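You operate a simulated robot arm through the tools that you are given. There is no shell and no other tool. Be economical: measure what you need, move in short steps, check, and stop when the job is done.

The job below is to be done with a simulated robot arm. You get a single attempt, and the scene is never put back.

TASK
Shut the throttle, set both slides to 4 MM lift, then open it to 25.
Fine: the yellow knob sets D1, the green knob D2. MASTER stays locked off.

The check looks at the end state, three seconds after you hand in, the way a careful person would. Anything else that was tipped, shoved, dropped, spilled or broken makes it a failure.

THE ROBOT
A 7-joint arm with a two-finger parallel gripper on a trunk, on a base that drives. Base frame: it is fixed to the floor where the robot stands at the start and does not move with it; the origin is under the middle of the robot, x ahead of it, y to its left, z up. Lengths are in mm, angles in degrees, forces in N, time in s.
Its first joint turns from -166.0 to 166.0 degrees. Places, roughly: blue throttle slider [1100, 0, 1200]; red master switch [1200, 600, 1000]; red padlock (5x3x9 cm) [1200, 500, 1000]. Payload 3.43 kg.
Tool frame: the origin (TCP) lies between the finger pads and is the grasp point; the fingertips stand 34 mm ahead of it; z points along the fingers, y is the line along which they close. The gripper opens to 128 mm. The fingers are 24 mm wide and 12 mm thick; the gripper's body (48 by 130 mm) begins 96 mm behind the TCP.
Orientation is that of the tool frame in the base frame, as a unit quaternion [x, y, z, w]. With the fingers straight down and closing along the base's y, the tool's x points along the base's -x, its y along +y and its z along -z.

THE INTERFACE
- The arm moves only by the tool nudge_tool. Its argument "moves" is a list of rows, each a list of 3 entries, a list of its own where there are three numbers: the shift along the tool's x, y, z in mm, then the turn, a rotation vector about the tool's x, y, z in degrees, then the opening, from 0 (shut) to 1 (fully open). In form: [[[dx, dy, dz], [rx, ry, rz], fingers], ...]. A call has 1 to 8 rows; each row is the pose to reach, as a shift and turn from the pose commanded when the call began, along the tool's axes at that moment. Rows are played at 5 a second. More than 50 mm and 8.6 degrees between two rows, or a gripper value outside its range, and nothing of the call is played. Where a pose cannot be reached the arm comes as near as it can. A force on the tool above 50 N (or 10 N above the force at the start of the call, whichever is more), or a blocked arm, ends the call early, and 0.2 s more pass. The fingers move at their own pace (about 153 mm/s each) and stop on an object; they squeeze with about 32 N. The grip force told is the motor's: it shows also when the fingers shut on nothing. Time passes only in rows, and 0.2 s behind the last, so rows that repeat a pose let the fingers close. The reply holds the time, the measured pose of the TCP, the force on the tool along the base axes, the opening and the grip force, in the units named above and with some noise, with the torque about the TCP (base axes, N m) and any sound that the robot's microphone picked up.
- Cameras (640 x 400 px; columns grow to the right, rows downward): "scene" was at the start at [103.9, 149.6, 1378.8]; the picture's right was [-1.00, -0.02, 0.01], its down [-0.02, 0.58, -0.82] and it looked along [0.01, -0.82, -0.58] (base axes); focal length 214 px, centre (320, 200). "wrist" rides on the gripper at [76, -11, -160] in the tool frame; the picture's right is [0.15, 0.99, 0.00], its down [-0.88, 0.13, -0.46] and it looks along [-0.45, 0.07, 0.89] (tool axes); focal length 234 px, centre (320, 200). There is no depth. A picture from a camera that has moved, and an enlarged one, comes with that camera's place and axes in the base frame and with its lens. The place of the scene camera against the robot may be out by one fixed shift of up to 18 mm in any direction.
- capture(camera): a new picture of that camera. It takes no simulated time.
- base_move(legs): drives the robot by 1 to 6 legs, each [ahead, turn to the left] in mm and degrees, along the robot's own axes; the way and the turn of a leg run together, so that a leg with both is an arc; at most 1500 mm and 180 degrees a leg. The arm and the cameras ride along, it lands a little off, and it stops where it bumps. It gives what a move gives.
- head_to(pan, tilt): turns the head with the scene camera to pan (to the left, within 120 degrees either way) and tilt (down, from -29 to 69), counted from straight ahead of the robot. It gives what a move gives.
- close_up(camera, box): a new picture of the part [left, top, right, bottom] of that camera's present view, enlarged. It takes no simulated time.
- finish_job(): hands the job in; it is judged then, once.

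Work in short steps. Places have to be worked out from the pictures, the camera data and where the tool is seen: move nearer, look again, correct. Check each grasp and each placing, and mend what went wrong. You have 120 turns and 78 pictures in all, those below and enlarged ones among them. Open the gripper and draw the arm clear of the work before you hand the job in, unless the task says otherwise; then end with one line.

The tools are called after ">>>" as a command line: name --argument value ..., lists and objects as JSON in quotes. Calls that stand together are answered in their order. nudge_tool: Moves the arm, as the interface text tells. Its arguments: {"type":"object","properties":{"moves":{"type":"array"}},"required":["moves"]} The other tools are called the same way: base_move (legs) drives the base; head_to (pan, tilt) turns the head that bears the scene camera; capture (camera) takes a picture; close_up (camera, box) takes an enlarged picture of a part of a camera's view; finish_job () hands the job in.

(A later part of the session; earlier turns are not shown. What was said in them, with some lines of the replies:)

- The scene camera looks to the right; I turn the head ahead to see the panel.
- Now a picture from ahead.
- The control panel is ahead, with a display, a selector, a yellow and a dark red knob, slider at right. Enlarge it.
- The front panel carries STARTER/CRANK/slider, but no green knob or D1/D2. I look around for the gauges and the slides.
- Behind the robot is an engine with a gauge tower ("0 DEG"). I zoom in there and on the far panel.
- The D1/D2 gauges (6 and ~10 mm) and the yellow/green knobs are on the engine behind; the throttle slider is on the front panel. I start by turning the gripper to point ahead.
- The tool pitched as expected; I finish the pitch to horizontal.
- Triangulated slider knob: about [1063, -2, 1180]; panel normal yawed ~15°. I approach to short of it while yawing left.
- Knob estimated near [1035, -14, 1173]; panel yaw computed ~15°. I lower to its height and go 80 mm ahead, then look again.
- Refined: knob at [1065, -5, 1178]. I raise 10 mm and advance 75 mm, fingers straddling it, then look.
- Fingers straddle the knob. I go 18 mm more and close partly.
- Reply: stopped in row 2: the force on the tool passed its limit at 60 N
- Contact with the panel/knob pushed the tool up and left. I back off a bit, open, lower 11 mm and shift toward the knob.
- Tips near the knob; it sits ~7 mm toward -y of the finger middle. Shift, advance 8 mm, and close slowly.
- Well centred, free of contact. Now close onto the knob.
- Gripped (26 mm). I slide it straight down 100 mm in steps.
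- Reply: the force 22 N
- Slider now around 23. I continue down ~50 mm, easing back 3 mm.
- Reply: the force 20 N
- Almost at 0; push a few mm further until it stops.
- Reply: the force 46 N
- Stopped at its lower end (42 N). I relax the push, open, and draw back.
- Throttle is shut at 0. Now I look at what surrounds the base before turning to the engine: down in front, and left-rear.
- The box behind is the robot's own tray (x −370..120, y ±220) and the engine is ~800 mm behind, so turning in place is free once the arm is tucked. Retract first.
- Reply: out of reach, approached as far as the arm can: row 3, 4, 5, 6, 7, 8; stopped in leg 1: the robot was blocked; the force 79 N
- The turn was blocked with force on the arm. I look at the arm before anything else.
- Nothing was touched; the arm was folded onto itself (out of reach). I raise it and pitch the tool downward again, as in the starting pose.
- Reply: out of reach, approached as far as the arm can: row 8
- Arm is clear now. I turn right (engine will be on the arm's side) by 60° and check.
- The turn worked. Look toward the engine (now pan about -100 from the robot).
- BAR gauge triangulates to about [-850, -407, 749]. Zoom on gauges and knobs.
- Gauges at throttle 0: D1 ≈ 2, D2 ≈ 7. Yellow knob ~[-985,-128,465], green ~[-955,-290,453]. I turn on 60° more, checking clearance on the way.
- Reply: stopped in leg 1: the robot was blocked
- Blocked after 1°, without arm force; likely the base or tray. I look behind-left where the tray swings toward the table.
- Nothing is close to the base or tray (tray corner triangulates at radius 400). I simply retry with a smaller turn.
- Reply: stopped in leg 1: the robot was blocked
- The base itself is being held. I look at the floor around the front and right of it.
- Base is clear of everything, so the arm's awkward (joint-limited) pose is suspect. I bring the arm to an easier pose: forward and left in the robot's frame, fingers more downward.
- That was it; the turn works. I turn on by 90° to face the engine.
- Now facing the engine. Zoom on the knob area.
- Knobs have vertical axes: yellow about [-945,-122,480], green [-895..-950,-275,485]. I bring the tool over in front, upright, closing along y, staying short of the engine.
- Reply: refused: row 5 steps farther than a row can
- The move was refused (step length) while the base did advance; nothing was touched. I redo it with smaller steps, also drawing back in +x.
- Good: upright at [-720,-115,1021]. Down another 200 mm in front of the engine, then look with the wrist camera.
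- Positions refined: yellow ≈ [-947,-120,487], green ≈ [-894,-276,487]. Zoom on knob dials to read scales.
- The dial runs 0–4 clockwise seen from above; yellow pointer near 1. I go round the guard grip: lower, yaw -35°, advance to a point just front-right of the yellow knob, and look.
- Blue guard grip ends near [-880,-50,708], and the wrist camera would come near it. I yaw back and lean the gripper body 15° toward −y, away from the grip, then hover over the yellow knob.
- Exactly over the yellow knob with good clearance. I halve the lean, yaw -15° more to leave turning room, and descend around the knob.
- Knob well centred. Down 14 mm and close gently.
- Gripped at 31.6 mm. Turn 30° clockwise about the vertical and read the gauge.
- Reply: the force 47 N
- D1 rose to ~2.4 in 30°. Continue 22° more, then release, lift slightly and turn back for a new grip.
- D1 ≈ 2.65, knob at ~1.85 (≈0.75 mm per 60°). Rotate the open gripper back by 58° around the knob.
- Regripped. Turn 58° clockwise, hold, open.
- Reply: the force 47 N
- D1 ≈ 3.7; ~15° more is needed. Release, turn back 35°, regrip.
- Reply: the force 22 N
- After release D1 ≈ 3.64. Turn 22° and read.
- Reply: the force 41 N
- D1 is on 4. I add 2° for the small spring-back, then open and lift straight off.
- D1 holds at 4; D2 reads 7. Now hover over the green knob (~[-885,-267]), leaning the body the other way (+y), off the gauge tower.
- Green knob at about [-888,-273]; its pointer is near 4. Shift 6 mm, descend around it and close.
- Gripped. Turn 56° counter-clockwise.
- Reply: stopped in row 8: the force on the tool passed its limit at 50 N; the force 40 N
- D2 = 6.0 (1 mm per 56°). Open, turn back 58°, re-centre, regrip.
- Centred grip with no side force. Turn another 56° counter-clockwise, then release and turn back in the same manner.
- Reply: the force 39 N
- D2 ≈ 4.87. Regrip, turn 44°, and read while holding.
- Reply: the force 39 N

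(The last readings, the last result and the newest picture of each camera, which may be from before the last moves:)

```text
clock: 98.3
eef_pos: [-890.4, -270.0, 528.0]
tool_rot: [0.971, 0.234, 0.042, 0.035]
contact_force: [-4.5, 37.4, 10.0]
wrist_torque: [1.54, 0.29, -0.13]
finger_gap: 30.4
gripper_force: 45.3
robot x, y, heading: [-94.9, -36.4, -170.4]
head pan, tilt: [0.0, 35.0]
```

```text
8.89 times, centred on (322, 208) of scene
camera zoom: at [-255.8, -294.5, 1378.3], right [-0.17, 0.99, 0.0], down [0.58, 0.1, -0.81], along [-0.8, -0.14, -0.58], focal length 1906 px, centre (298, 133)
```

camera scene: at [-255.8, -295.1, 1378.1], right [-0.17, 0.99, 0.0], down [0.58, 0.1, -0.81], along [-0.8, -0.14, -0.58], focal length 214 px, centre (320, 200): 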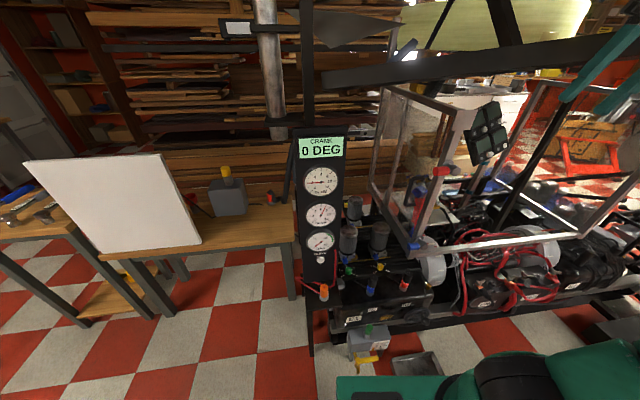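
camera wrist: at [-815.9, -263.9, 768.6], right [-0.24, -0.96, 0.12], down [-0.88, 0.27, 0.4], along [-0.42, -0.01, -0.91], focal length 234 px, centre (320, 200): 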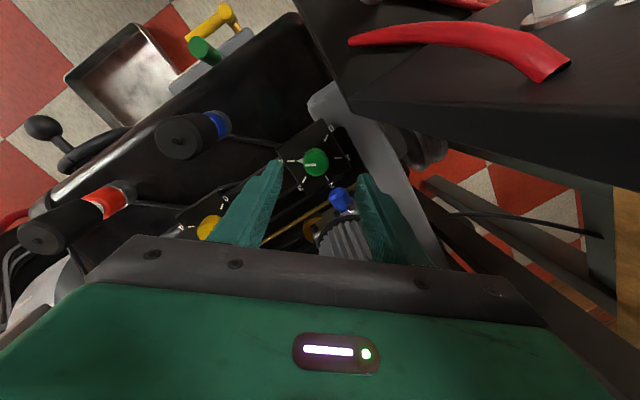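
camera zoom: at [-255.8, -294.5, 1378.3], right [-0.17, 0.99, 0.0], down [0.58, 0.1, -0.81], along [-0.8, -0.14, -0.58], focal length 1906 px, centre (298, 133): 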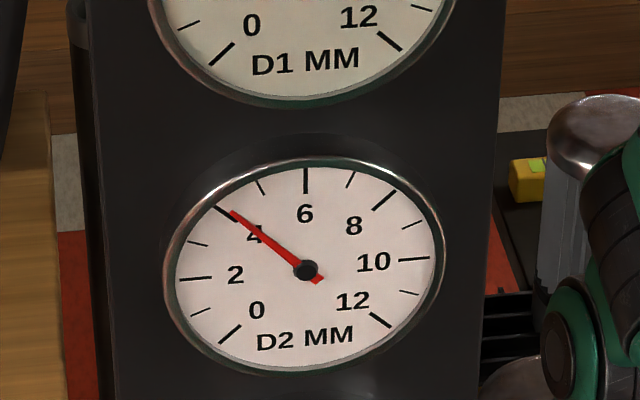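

Holding reads ~4.1; 7° more, then release and lift off.

>>> nudge_tool --moves '[[[0, 0, 0], [0.4, 0.6, -7], 0.1], [[0, 0, 0], [0.4, 0.6, -7], 0.1], [[0, 0, 0], [0.4, 0.6, -7], 0.3], [[0, 0, 0], [0.4, 0.6, -7], 0.5], [[0, 4, -40], [0.4, 0.6, -7], 0.5], [[0, 8, -80], [0.4, 0.6, -7], 0.5]]'

>>> close_up --camera "scene" --box '[298, 160, 350, 230]'

```text
clock: 99.7
eef_pos: [-893.5, -278.5, 605.9]
tool_rot: [0.954, 0.294, 0.046, 0.036]
contact_force: [-0.2, -0.1, -0.5]
wrist_torque: [0.0, -0.03, 0.0]
finger_gap: 64.2
gripper_force: 0.1
robot x, y, heading: [-93.5, -35.2, -170.6]
head pan, tilt: [0.0, 35.0]
```

```text
5.71 times, centred on (324, 195) of scene
camera zoom: at [-256.3, -295.3, 1378.0], right [-0.17, 0.99, 0.0], down [0.58, 0.1, -0.81], along [-0.8, -0.14, -0.58], focal length 1226 px, centre (297, 229)
```

zoom: 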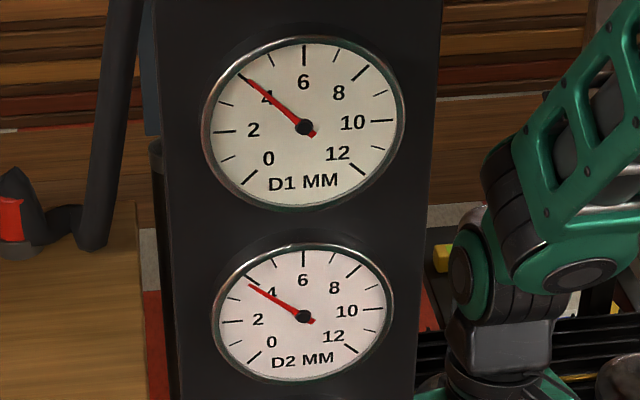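

D1 is on 4.0; D2 slightly low (~3.82). I go back down, regrip and turn 13° clockwise.

>>> nudge_tool --moves '[[[1, -4, 40], [0, 0, 0], 0.5], [[2, -8, 78], [0, 0, 0], 0.5], [[2, -8, 78], [0, 0, 0], 0.5], [[2, -8, 78], [0, 0, 0], 0.3], [[2, -8, 78], [0, 0, 0], 0.1], [[2, -8, 78], [0, 0, 0], 0.1], [[2, -8, 78], [0, 0, 0], 0.1]]'

>>> nudge_tool --moves '[[[0, 0, 0], [-0.4, -0.6, 6.5], 0.1], [[0, 0, 0], [-0.8, -1.2, 13], 0.1], [[0, 0, 0], [-0.8, -1.2, 13], 0.1], [[0, 0, 0], [-0.8, -1.2, 13], 0.3], [[0, 0, 0], [-0.8, -1.2, 13], 0.5], [[0, 4, -40], [-0.8, -1.2, 13], 0.5], [[0, 8, -80], [-0.8, -1.2, 13], 0.5]]'

>>> close_up --camera "scene" --box '[298, 165, 345, 230]'

```text
clock: 101.3
eef_pos: [-890.2, -268.7, 528.1]
tool_rot: [0.955, 0.292, 0.044, 0.032]
contact_force: [-27.4, 28.6, -14.8]
wrist_torque: [0.82, 1.43, -0.18]
finger_gap: 30.2
gripper_force: 44.8
robot x, y, heading: [-93.3, -37.6, -170.6]
head pan, tilt: [0.0, 35.0]
```

```text
clock: 102.9
eef_pos: [-887.8, -278.5, 608.5]
tool_rot: [0.981, 0.184, 0.042, 0.041]
contact_force: [0.1, 0.4, -0.2]
wrist_torque: [0.01, -0.02, -0.01]
finger_gap: 63.9
gripper_force: 0.0
robot x, y, heading: [-90.4, -35.5, -170.3]
head pan, tilt: [0.0, 35.0]
```

```text
6.15 times, centred on (322, 198) of scene
camera zoom: at [-256.3, -295.3, 1378.0], right [-0.17, 0.99, 0.0], down [0.58, 0.1, -0.81], along [-0.8, -0.14, -0.58], focal length 1320 px, centre (311, 215)
```

zoom: 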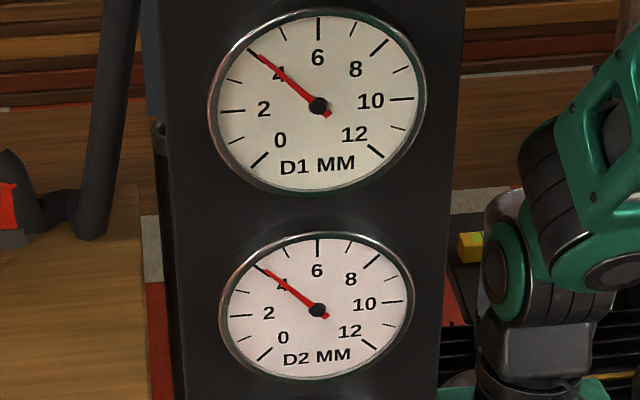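

Both slides read 4. I withdraw: up and back first.

>>> nudge_tool --moves '[[[28, 13, -35], [0, 0, 0], 0.5], [[56, 27, -71], [0, 0, 0], 0.5], [[85, 41, -106], [0, 0, 0], 0.5], [[113, 54, -142], [0, 0, 0], 0.5], [[141, 68, -177], [0, 0, 0], 0.5]]'

>>> nudge_tool --moves '[[[17, -19, -37], [0, 0, 4], 0.5], [[34, -38, -75], [0, 0, 8], 0.5], [[51, -57, -113], [0, 0, 12], 0.5], [[68, -76, -151], [0, 0, 16], 0.5], [[85, -95, -189], [0, 0, 20], 0.5], [[102, -114, -227], [0, 0, 20], 0.5]]'

>>> base_move --legs '[[-120, 0]]'

```text
clock: 103.5
eef_pos: [-838.1, -262.4, 680.4]
tool_rot: [0.984, 0.172, 0.033, 0.031]
contact_force: [-3.8, 13.6, 4.1]
wrist_torque: [-1.6, -0.33, -0.26]
finger_gap: 63.8
gripper_force: 0.0
robot x, y, heading: [-94.2, -37.0, -170.5]
head pan, tilt: [0.0, 35.0]
stopped in row 2: the force on the tool passed its limit at 74 N (the readings are from after the stop); the commanded pose is now the measured one
```

```text
clock: 104.9
eef_pos: [-793.2, -109.6, 900.8]
tool_rot: [0.999, 0.0, 0.04, 0.026]
contact_force: [-0.1, 0.4, -0.1]
wrist_torque: [0.01, -0.04, 0.01]
finger_gap: 64.2
gripper_force: 0.1
robot x, y, heading: [-92.5, -34.8, -170.4]
head pan, tilt: [0.0, 35.0]
```

```text
clock: 106.2
eef_pos: [-673.9, -90.0, 900.3]
tool_rot: [0.999, 0.0, 0.038, 0.026]
contact_force: [0.3, -0.1, -0.5]
wrist_torque: [0.01, 0.02, 0.0]
finger_gap: 63.9
gripper_force: 0.1
robot x, y, heading: [26.4, -15.9, -170.3]
head pan, tilt: [0.0, 35.0]
```

The withdrawal bumped something (74 N) near the gauge tower before continuing clear. I check the scene.

>>> capture --camera "scene"

```text
6 pictures are left
camera scene: at [-136.2, -274.9, 1378.1], right [-0.17, 0.99, 0.0], down [0.58, 0.1, -0.81], along [-0.8, -0.14, -0.58], focal length 214 px, centre (320, 200)
```

scene: 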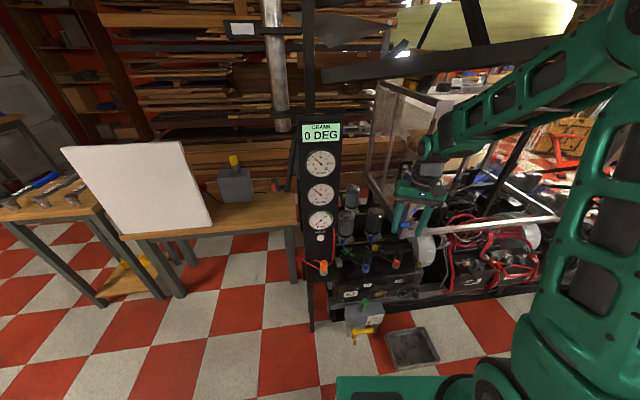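

Nothing moved: tower, gauges and engine look as before, needles both at 4. Raise the arm to the pose that allowed turning.

>>> nudge_tool --moves '[[[2, -19, -43], [0, 0, 0], 0.5], [[4, -39, -86], [0, 0, 0], 0.5], [[6, -58, -129], [0, 0, 0], 0.5], [[8, -78, -172], [0, 0, 0], 0.5], [[10, -97, -215], [0, 0, 0], 0.5], [[12, -117, -258], [0, 0, 0], 0.5], [[14, -136, -300], [0, 0, 0], 0.5], [[16, -156, -342], [0, 0, 0], 0.5]]'

>>> base_move --legs '[[0, 85]]'

```text
clock: 108.2
eef_pos: [-673.5, -23.6, 1241.3]
tool_rot: [0.992, 0.121, 0.038, 0.016]
contact_force: [-2.0, 0.5, -0.8]
wrist_torque: [-0.13, -0.22, 0.04]
finger_gap: 64.1
gripper_force: 0.0
robot x, y, heading: [26.4, -14.5, -170.0]
head pan, tilt: [0.0, 35.0]
stopped in row 8: the arm was blocked; the commanded pose is now the measured one
```

```text
clock: 108.9
eef_pos: [-653.7, -21.0, 1257.9]
tool_rot: [0.992, 0.122, 0.023, 0.013]
contact_force: [-1.7, 1.1, -0.9]
wrist_torque: [-0.03, -0.21, -0.02]
finger_gap: 64.4
gripper_force: 0.1
robot x, y, heading: [24.5, -16.2, -170.4]
head pan, tilt: [0.0, 35.0]
stopped in leg 1: the robot was blocked; the commanded pose is now the measured one
```

The arm got blocked by itself while rising. I lower a touch and swing it to the robot's right, then try the turn.

>>> nudge_tool --moves '[[[0, 0, 20], [0, 0, 0], 0.5], [[3, -30, 30], [0, 0, 0], 0.5], [[5, -60, 30], [0, 0, 0], 0.5], [[8, -90, 30], [0, 0, 0], 0.5], [[10, -120, 20], [0, 0, 0], 0.5], [[10, -140, 0], [0, 0, 0], 0.5]]'

```text
clock: 109.2
eef_pos: [-641.8, -18.1, 1259.3]
tool_rot: [0.992, 0.121, 0.015, 0.012]
contact_force: [-1.3, 0.4, -0.9]
wrist_torque: [-0.02, -0.13, 0.02]
finger_gap: 63.8
gripper_force: 0.1
robot x, y, heading: [27.4, -14.2, -170.5]
head pan, tilt: [0.0, 35.0]
stopped in row 1: the arm was blocked; the commanded pose is now the measured one
```

Still blocked; I look at the arm.

>>> head_to --pan -45 --tilt 5

>>> capture --camera "scene"

```text
clock: 110.3
eef_pos: [-641.2, -19.7, 1260.1]
tool_rot: [0.992, 0.123, 0.016, 0.012]
contact_force: [-0.6, -0.6, 0.3]
wrist_torque: [-0.01, -0.02, -0.02]
finger_gap: 64.1
gripper_force: 0.1
robot x, y, heading: [26.3, -16.9, -170.3]
head pan, tilt: [-45.0, 5.0]
```

```text
5 pictures are left
camera scene: at [-124.4, -207.3, 1426.6], right [0.58, 0.82, 0.01], down [0.09, -0.05, -1.0], along [-0.81, 0.57, -0.1], focal length 214 px, centre (320, 200)
```

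scene: 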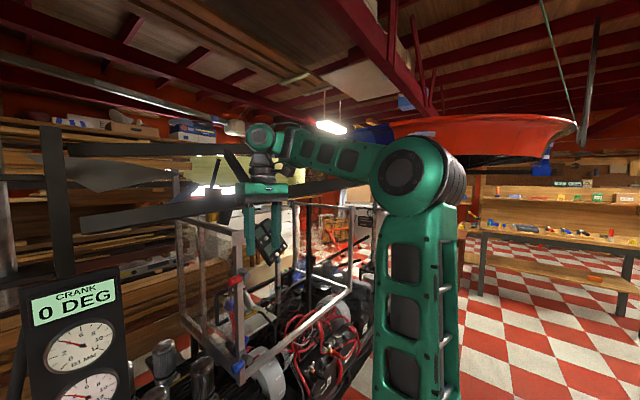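

No outside contact is visible, so it is a self-limit like before. I try moving down and forward in small steps.

>>> nudge_tool --moves '[[[-5, 0, 10], [0, 0, 0], 0.5], [[-15, 0, 25], [0, 0, 0], 0.5], [[-25, 0, 45], [0, 0, 0], 0.5], [[-40, 0, 70], [0, 0, 0], 0.5], [[-50, 0, 100], [0, 0, 0], 0.5]]'

```text
clock: 111.5
eef_pos: [-685.2, -33.3, 1157.1]
tool_rot: [0.992, 0.122, 0.016, 0.009]
contact_force: [0.4, 0.1, 0.2]
wrist_torque: [-0.09, 0.05, -0.02]
finger_gap: 63.9
gripper_force: 0.1
robot x, y, heading: [26.2, -16.6, -170.4]
head pan, tilt: [-45.0, 5.0]
```

Freed. Swing to the robot's right a bit.

>>> nudge_tool --moves '[[[7, -29, 0], [0, 0, 0], 0.5], [[14, -58, 0], [0, 0, 0], 0.5], [[21, -87, -5], [0, 0, 0], 0.5], [[28, -116, -10], [0, 0, 0], 0.5], [[35, -145, -20], [0, 0, 0], 0.5]]'

>>> base_move --legs '[[0, 30]]'

```text
clock: 112.7
eef_pos: [-683.3, 117.1, 1173.7]
tool_rot: [0.992, 0.123, 0.017, 0.01]
contact_force: [0.0, -0.1, 0.6]
wrist_torque: [0.02, 0.02, 0.0]
finger_gap: 63.9
gripper_force: 0.0
robot x, y, heading: [27.2, -18.3, -170.1]
head pan, tilt: [-45.0, 5.0]
```

```text
clock: 114.8
eef_pos: [-650.0, -261.6, 1172.9]
tool_rot: [0.924, 0.381, 0.02, 0.004]
contact_force: [-0.2, -0.7, -0.3]
wrist_torque: [0.01, 0.02, -0.01]
finger_gap: 64.3
gripper_force: 0.1
robot x, y, heading: [23.2, -7.7, -139.5]
head pan, tilt: [-45.0, 5.0]
```

The turn works. Continue toward heading 0 in two legs.

>>> base_move --legs '[[0, 70], [0, 69.5]]'

>>> head_to --pan -10 --tilt 20

```text
clock: 120.0
eef_pos: [218.5, -658.3, 1191.6]
tool_rot: [0.404, 0.915, 0.005, 0.003]
contact_force: [0.6, -0.1, -0.5]
wrist_torque: [0.12, 0.13, -0.01]
finger_gap: 63.9
gripper_force: 0.0
robot x, y, heading: [4.3, -18.8, -52.3]
head pan, tilt: [-45.0, 5.0]
stopped in leg 2: the robot was blocked; the commanded pose is now the measured one
```

```text
clock: 121.0
eef_pos: [218.4, -658.1, 1191.9]
tool_rot: [0.404, 0.915, 0.005, 0.004]
contact_force: [-0.1, -0.4, 0.5]
wrist_torque: [-0.03, -0.01, 0.05]
finger_gap: 64.2
gripper_force: 0.2
robot x, y, heading: [3.9, -17.8, -52.0]
head pan, tilt: [-10.0, 20.0]
```

Blocked again after a while (the arm drifts toward its limit). I move the arm 60 mm outward/down and continue.

>>> nudge_tool --moves '[[[-10, 0, 5], [0, 0, 0], 0.5], [[-25, 0, 10], [0, 0, 0], 0.5], [[-40, 0, 20], [0, 0, 0], 0.5], [[-60, 0, 30], [0, 0, 0], 0.5]]'

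>>> base_move --legs '[[0, 52.3]]'

```text
clock: 122.0
eef_pos: [259.8, -702.1, 1164.1]
tool_rot: [0.404, 0.915, 0.004, 0.003]
contact_force: [-0.5, -0.2, -0.3]
wrist_torque: [-0.01, 0.0, -0.01]
finger_gap: 64.0
gripper_force: 0.1
robot x, y, heading: [3.7, -19.7, -51.8]
head pan, tilt: [-10.0, 20.0]
```

```text
clock: 125.0
eef_pos: [702.1, -245.3, 1163.4]
tool_rot: [-0.032, 0.999, 0.005, 0.001]
contact_force: [0.2, -0.1, 0.8]
wrist_torque: [0.0, -0.03, -0.01]
finger_gap: 63.9
gripper_force: 0.1
robot x, y, heading: [11.2, -30.6, -0.4]
head pan, tilt: [-10.0, 20.0]
```

Facing the panel again. Pitch the tool forward while moving ahead and left, toward the earlier pre-grasp pose.

>>> nudge_tool --moves '[[[-16, 12, -2], [0, -8, 0], 0.5], [[-32, 25, -5], [0, -16, 0], 0.5], [[-48, 37, -8], [0, -24, 0], 0.5], [[-64, 50, -10], [0, -32, 0], 0.5], [[-80, 62, -12], [0, -40, 0], 0.5], [[-96, 75, -15], [0, -48, 0], 0.5], [[-112, 87, -18], [0, -56, 0], 0.5], [[-130, 100, -20], [0, -64, 0], 0.5]]'

>>> nudge_tool --moves '[[[0, 0, 0], [0, -6.5, 0], 0.5], [[0, 0, 0], [0, -13, 0], 0.5], [[0, 0, 0], [0, -19.5, 0], 0.5], [[0, 0, 0], [0, -26, 0], 0.5]]'

```text
clock: 126.8
eef_pos: [808.4, -135.5, 1195.3]
tool_rot: [-0.025, 0.843, 0.022, 0.537]
contact_force: [-0.4, 0.1, 0.4]
wrist_torque: [0.0, -0.02, -0.02]
finger_gap: 64.0
gripper_force: 0.1
robot x, y, heading: [7.1, -30.8, -0.6]
head pan, tilt: [-10.0, 20.0]
```

```text
clock: 127.8
eef_pos: [810.0, -137.0, 1195.8]
tool_rot: [-0.018, 0.701, 0.026, 0.712]
contact_force: [-0.7, 0.7, 1.1]
wrist_torque: [-0.01, -0.01, 0.0]
finger_gap: 63.9
gripper_force: 0.0
robot x, y, heading: [4.0, -31.1, -0.8]
head pan, tilt: [-10.0, 20.0]
```

Forward-pointing, at [810,-137,1196]. Move to the pre-grasp at [912,-50,1022] with 12.5° yaw left, then take one wrist picture.

>>> nudge_tool --moves '[[[35, 16, 21], [-2.5, 0, 0], 0.5], [[70, 32, 42], [-5, 0, 0], 0.5], [[106, 48, 63], [-7.5, 0, 0], 0.5], [[141, 63, 84], [-10, 0, 0], 0.5], [[176, 79, 104], [-12.5, 0, 0], 0.5], [[176, 79, 104], [-12.5, 0, 0], 0.5]]'

>>> capture --camera "wrist"

```text
clock: 129.2
eef_pos: [913.0, -49.6, 1021.3]
tool_rot: [-0.096, 0.695, 0.103, 0.706]
contact_force: [-0.3, -0.2, 0.1]
wrist_torque: [0.02, -0.02, 0.01]
finger_gap: 63.8
gripper_force: 0.0
robot x, y, heading: [8.0, -30.7, -0.7]
head pan, tilt: [-10.0, 20.0]
```

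```text
4 pictures are left
camera wrist: at [763.0, -101.5, 941.1], right [-0.27, 0.95, -0.14], down [-0.49, -0.01, 0.87], along [0.83, 0.31, 0.47], focal length 234 px, centre (320, 200)
```

wrist: 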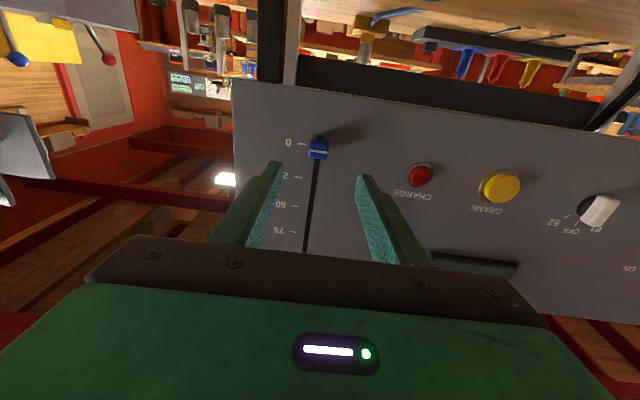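

Same view as on leaving: knob at 0. Advance 117 mm around it and close.

>>> nudge_tool --moves '[[[0, 0, 40], [0, 0, 0], 0.5], [[-1, -1, 80], [0, 0, 0], 0.5], [[-1, -1, 116], [0, 0, 0], 0.5], [[-1, -1, 117], [0, 0, 0], 0.35], [[-1, -1, 117], [0, 0, 0], 0.2], [[-1, -1, 117], [0, 0, 0], 0.1], [[-1, -1, 117], [0, 0, 0], 0.1], [[-1, -1, 117], [0, 0, 0], 0.1]]'

```text
clock: 131.0
eef_pos: [1025.3, -16.4, 1023.2]
tool_rot: [-0.097, 0.695, 0.102, 0.706]
contact_force: [7.3, -5.9, 1.0]
wrist_torque: [-0.35, 0.18, 0.32]
finger_gap: 26.0
gripper_force: 44.9
robot x, y, heading: [8.1, -31.3, -0.9]
head pan, tilt: [-10.0, 20.0]
```

Gripped. Scale works out at ~2.07 mm per unit, so raise 52 mm to 25 and check.

>>> nudge_tool --moves '[[[-13, 0, 0], [0, 0, 0], 0.1], [[-26, 0, 0], [0, 0, 0], 0.1], [[-39, 0, 0], [0, 0, 0], 0.1], [[-48, 0, 0], [0, 0, 0], 0.1], [[-53, 0, 0], [0, 0, 0], 0.1], [[-53, 0, 0], [0, 0, 0], 0.1]]'

>>> close_up --camera "scene" --box '[310, 150, 390, 210]'

```text
clock: 132.4
eef_pos: [1024.2, -16.6, 1076.8]
tool_rot: [-0.098, 0.695, 0.104, 0.705]
contact_force: [22.3, 5.5, -0.2]
wrist_torque: [-0.43, 0.53, 0.5]
finger_gap: 26.0
gripper_force: 44.6
robot x, y, heading: [8.6, -35.0, -0.6]
head pan, tilt: [-10.0, 20.0]
```

```text
6.67 times, centred on (350, 180) of scene
camera zoom: at [204.7, 190.6, 1401.7], right [-0.18, -0.98, 0.0], down [-0.35, 0.06, -0.93], along [0.92, -0.17, -0.36], focal length 1430 px, centre (120, 333)
```

zoom: 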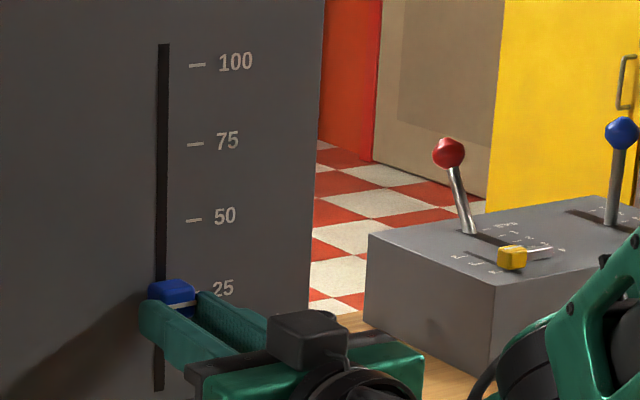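

Reads ~26; lower by 1.3 mm, then open and draw back to verify.

>>> nudge_tool --moves '[[[1.3, 0, 2], [0, 0, 0], 0.1], [[1.3, 0, 2], [0, 0, 0], 0.1], [[1.3, 0, 2], [0, 0, 0], 0.3], [[1.3, 0, 2], [0, 0, 0], 0.5], [[1.3, 0, -40], [0, 0, 0], 0.5], [[1.3, 0, -85], [0, 0, 0], 0.5], [[1.3, 0, -130], [0, 0, 0], 0.5]]'

>>> close_up --camera "scene" --box '[310, 150, 390, 210]'

```text
clock: 134.0
eef_pos: [898.5, -54.5, 1074.5]
tool_rot: [-0.096, 0.695, 0.102, 0.706]
contact_force: [0.6, -0.5, -0.4]
wrist_torque: [0.03, -0.01, 0.01]
finger_gap: 64.1
gripper_force: 0.1
robot x, y, heading: [7.7, -30.3, -0.4]
head pan, tilt: [-10.0, 20.0]
```

```text
6.67 times, centred on (350, 180) of scene
camera zoom: at [204.0, 190.4, 1401.8], right [-0.18, -0.98, 0.0], down [-0.35, 0.06, -0.93], along [0.92, -0.17, -0.35], focal length 1430 px, centre (120, 333)
```

zoom: 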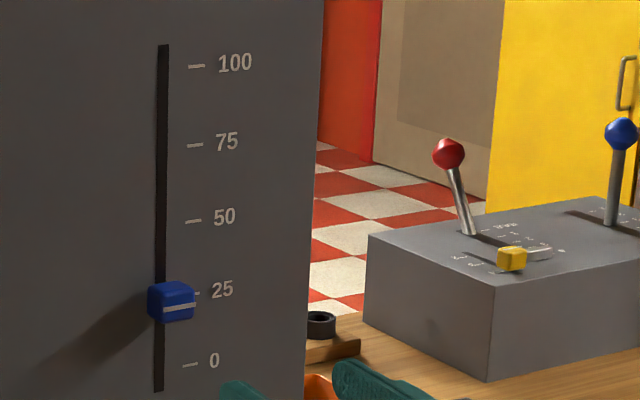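

The slider reads 25 within about one unit. I draw the arm farther back and up, then take a last look.

>>> nudge_tool --moves '[[[-30, -13, -27], [0, 0, 0], 0.5], [[-60, -27, -54], [0, 0, 0], 0.5], [[-90, -40, -80], [0, 0, 0], 0.5], [[-120, -54, -107], [0, 0, 0], 0.5]]'

>>> capture --camera "scene"

```text
clock: 135.0
eef_pos: [807.0, -134.8, 1193.3]
tool_rot: [-0.096, 0.695, 0.102, 0.705]
contact_force: [-0.3, -0.2, 0.1]
wrist_torque: [0.04, -0.06, 0.02]
finger_gap: 64.0
gripper_force: 0.1
robot x, y, heading: [9.5, -30.1, -0.8]
head pan, tilt: [-10.0, 20.0]
```

```text
1 pictures are left
camera scene: at [204.1, 190.3, 1401.8], right [-0.18, -0.98, 0.0], down [-0.35, 0.06, -0.93], along [0.92, -0.17, -0.35], focal length 214 px, centre (320, 200)
```

scene: 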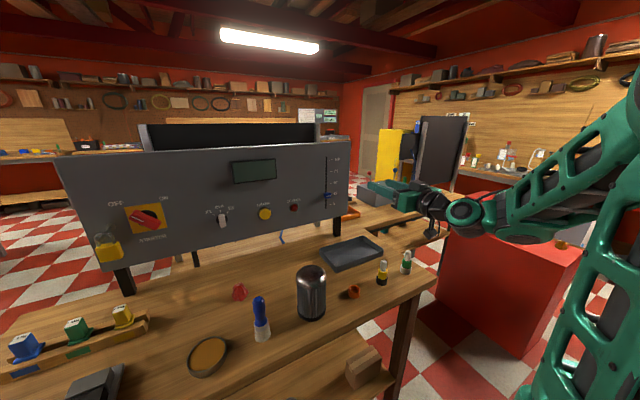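

All is in place, with the slider at 25, the switch and padlock untouched and the arm clear. I hand in.

>>> finish_job

```text
The job is handed in.
```

I shut the throttle, set both slides to 4 mm (D1 with the yellow knob, D2 with the green), then opened it to 25, reading within about one unit; the switch and padlock were not touched, and one bump near the gauge tower while withdrawing (74 N) moved nothing I could see.
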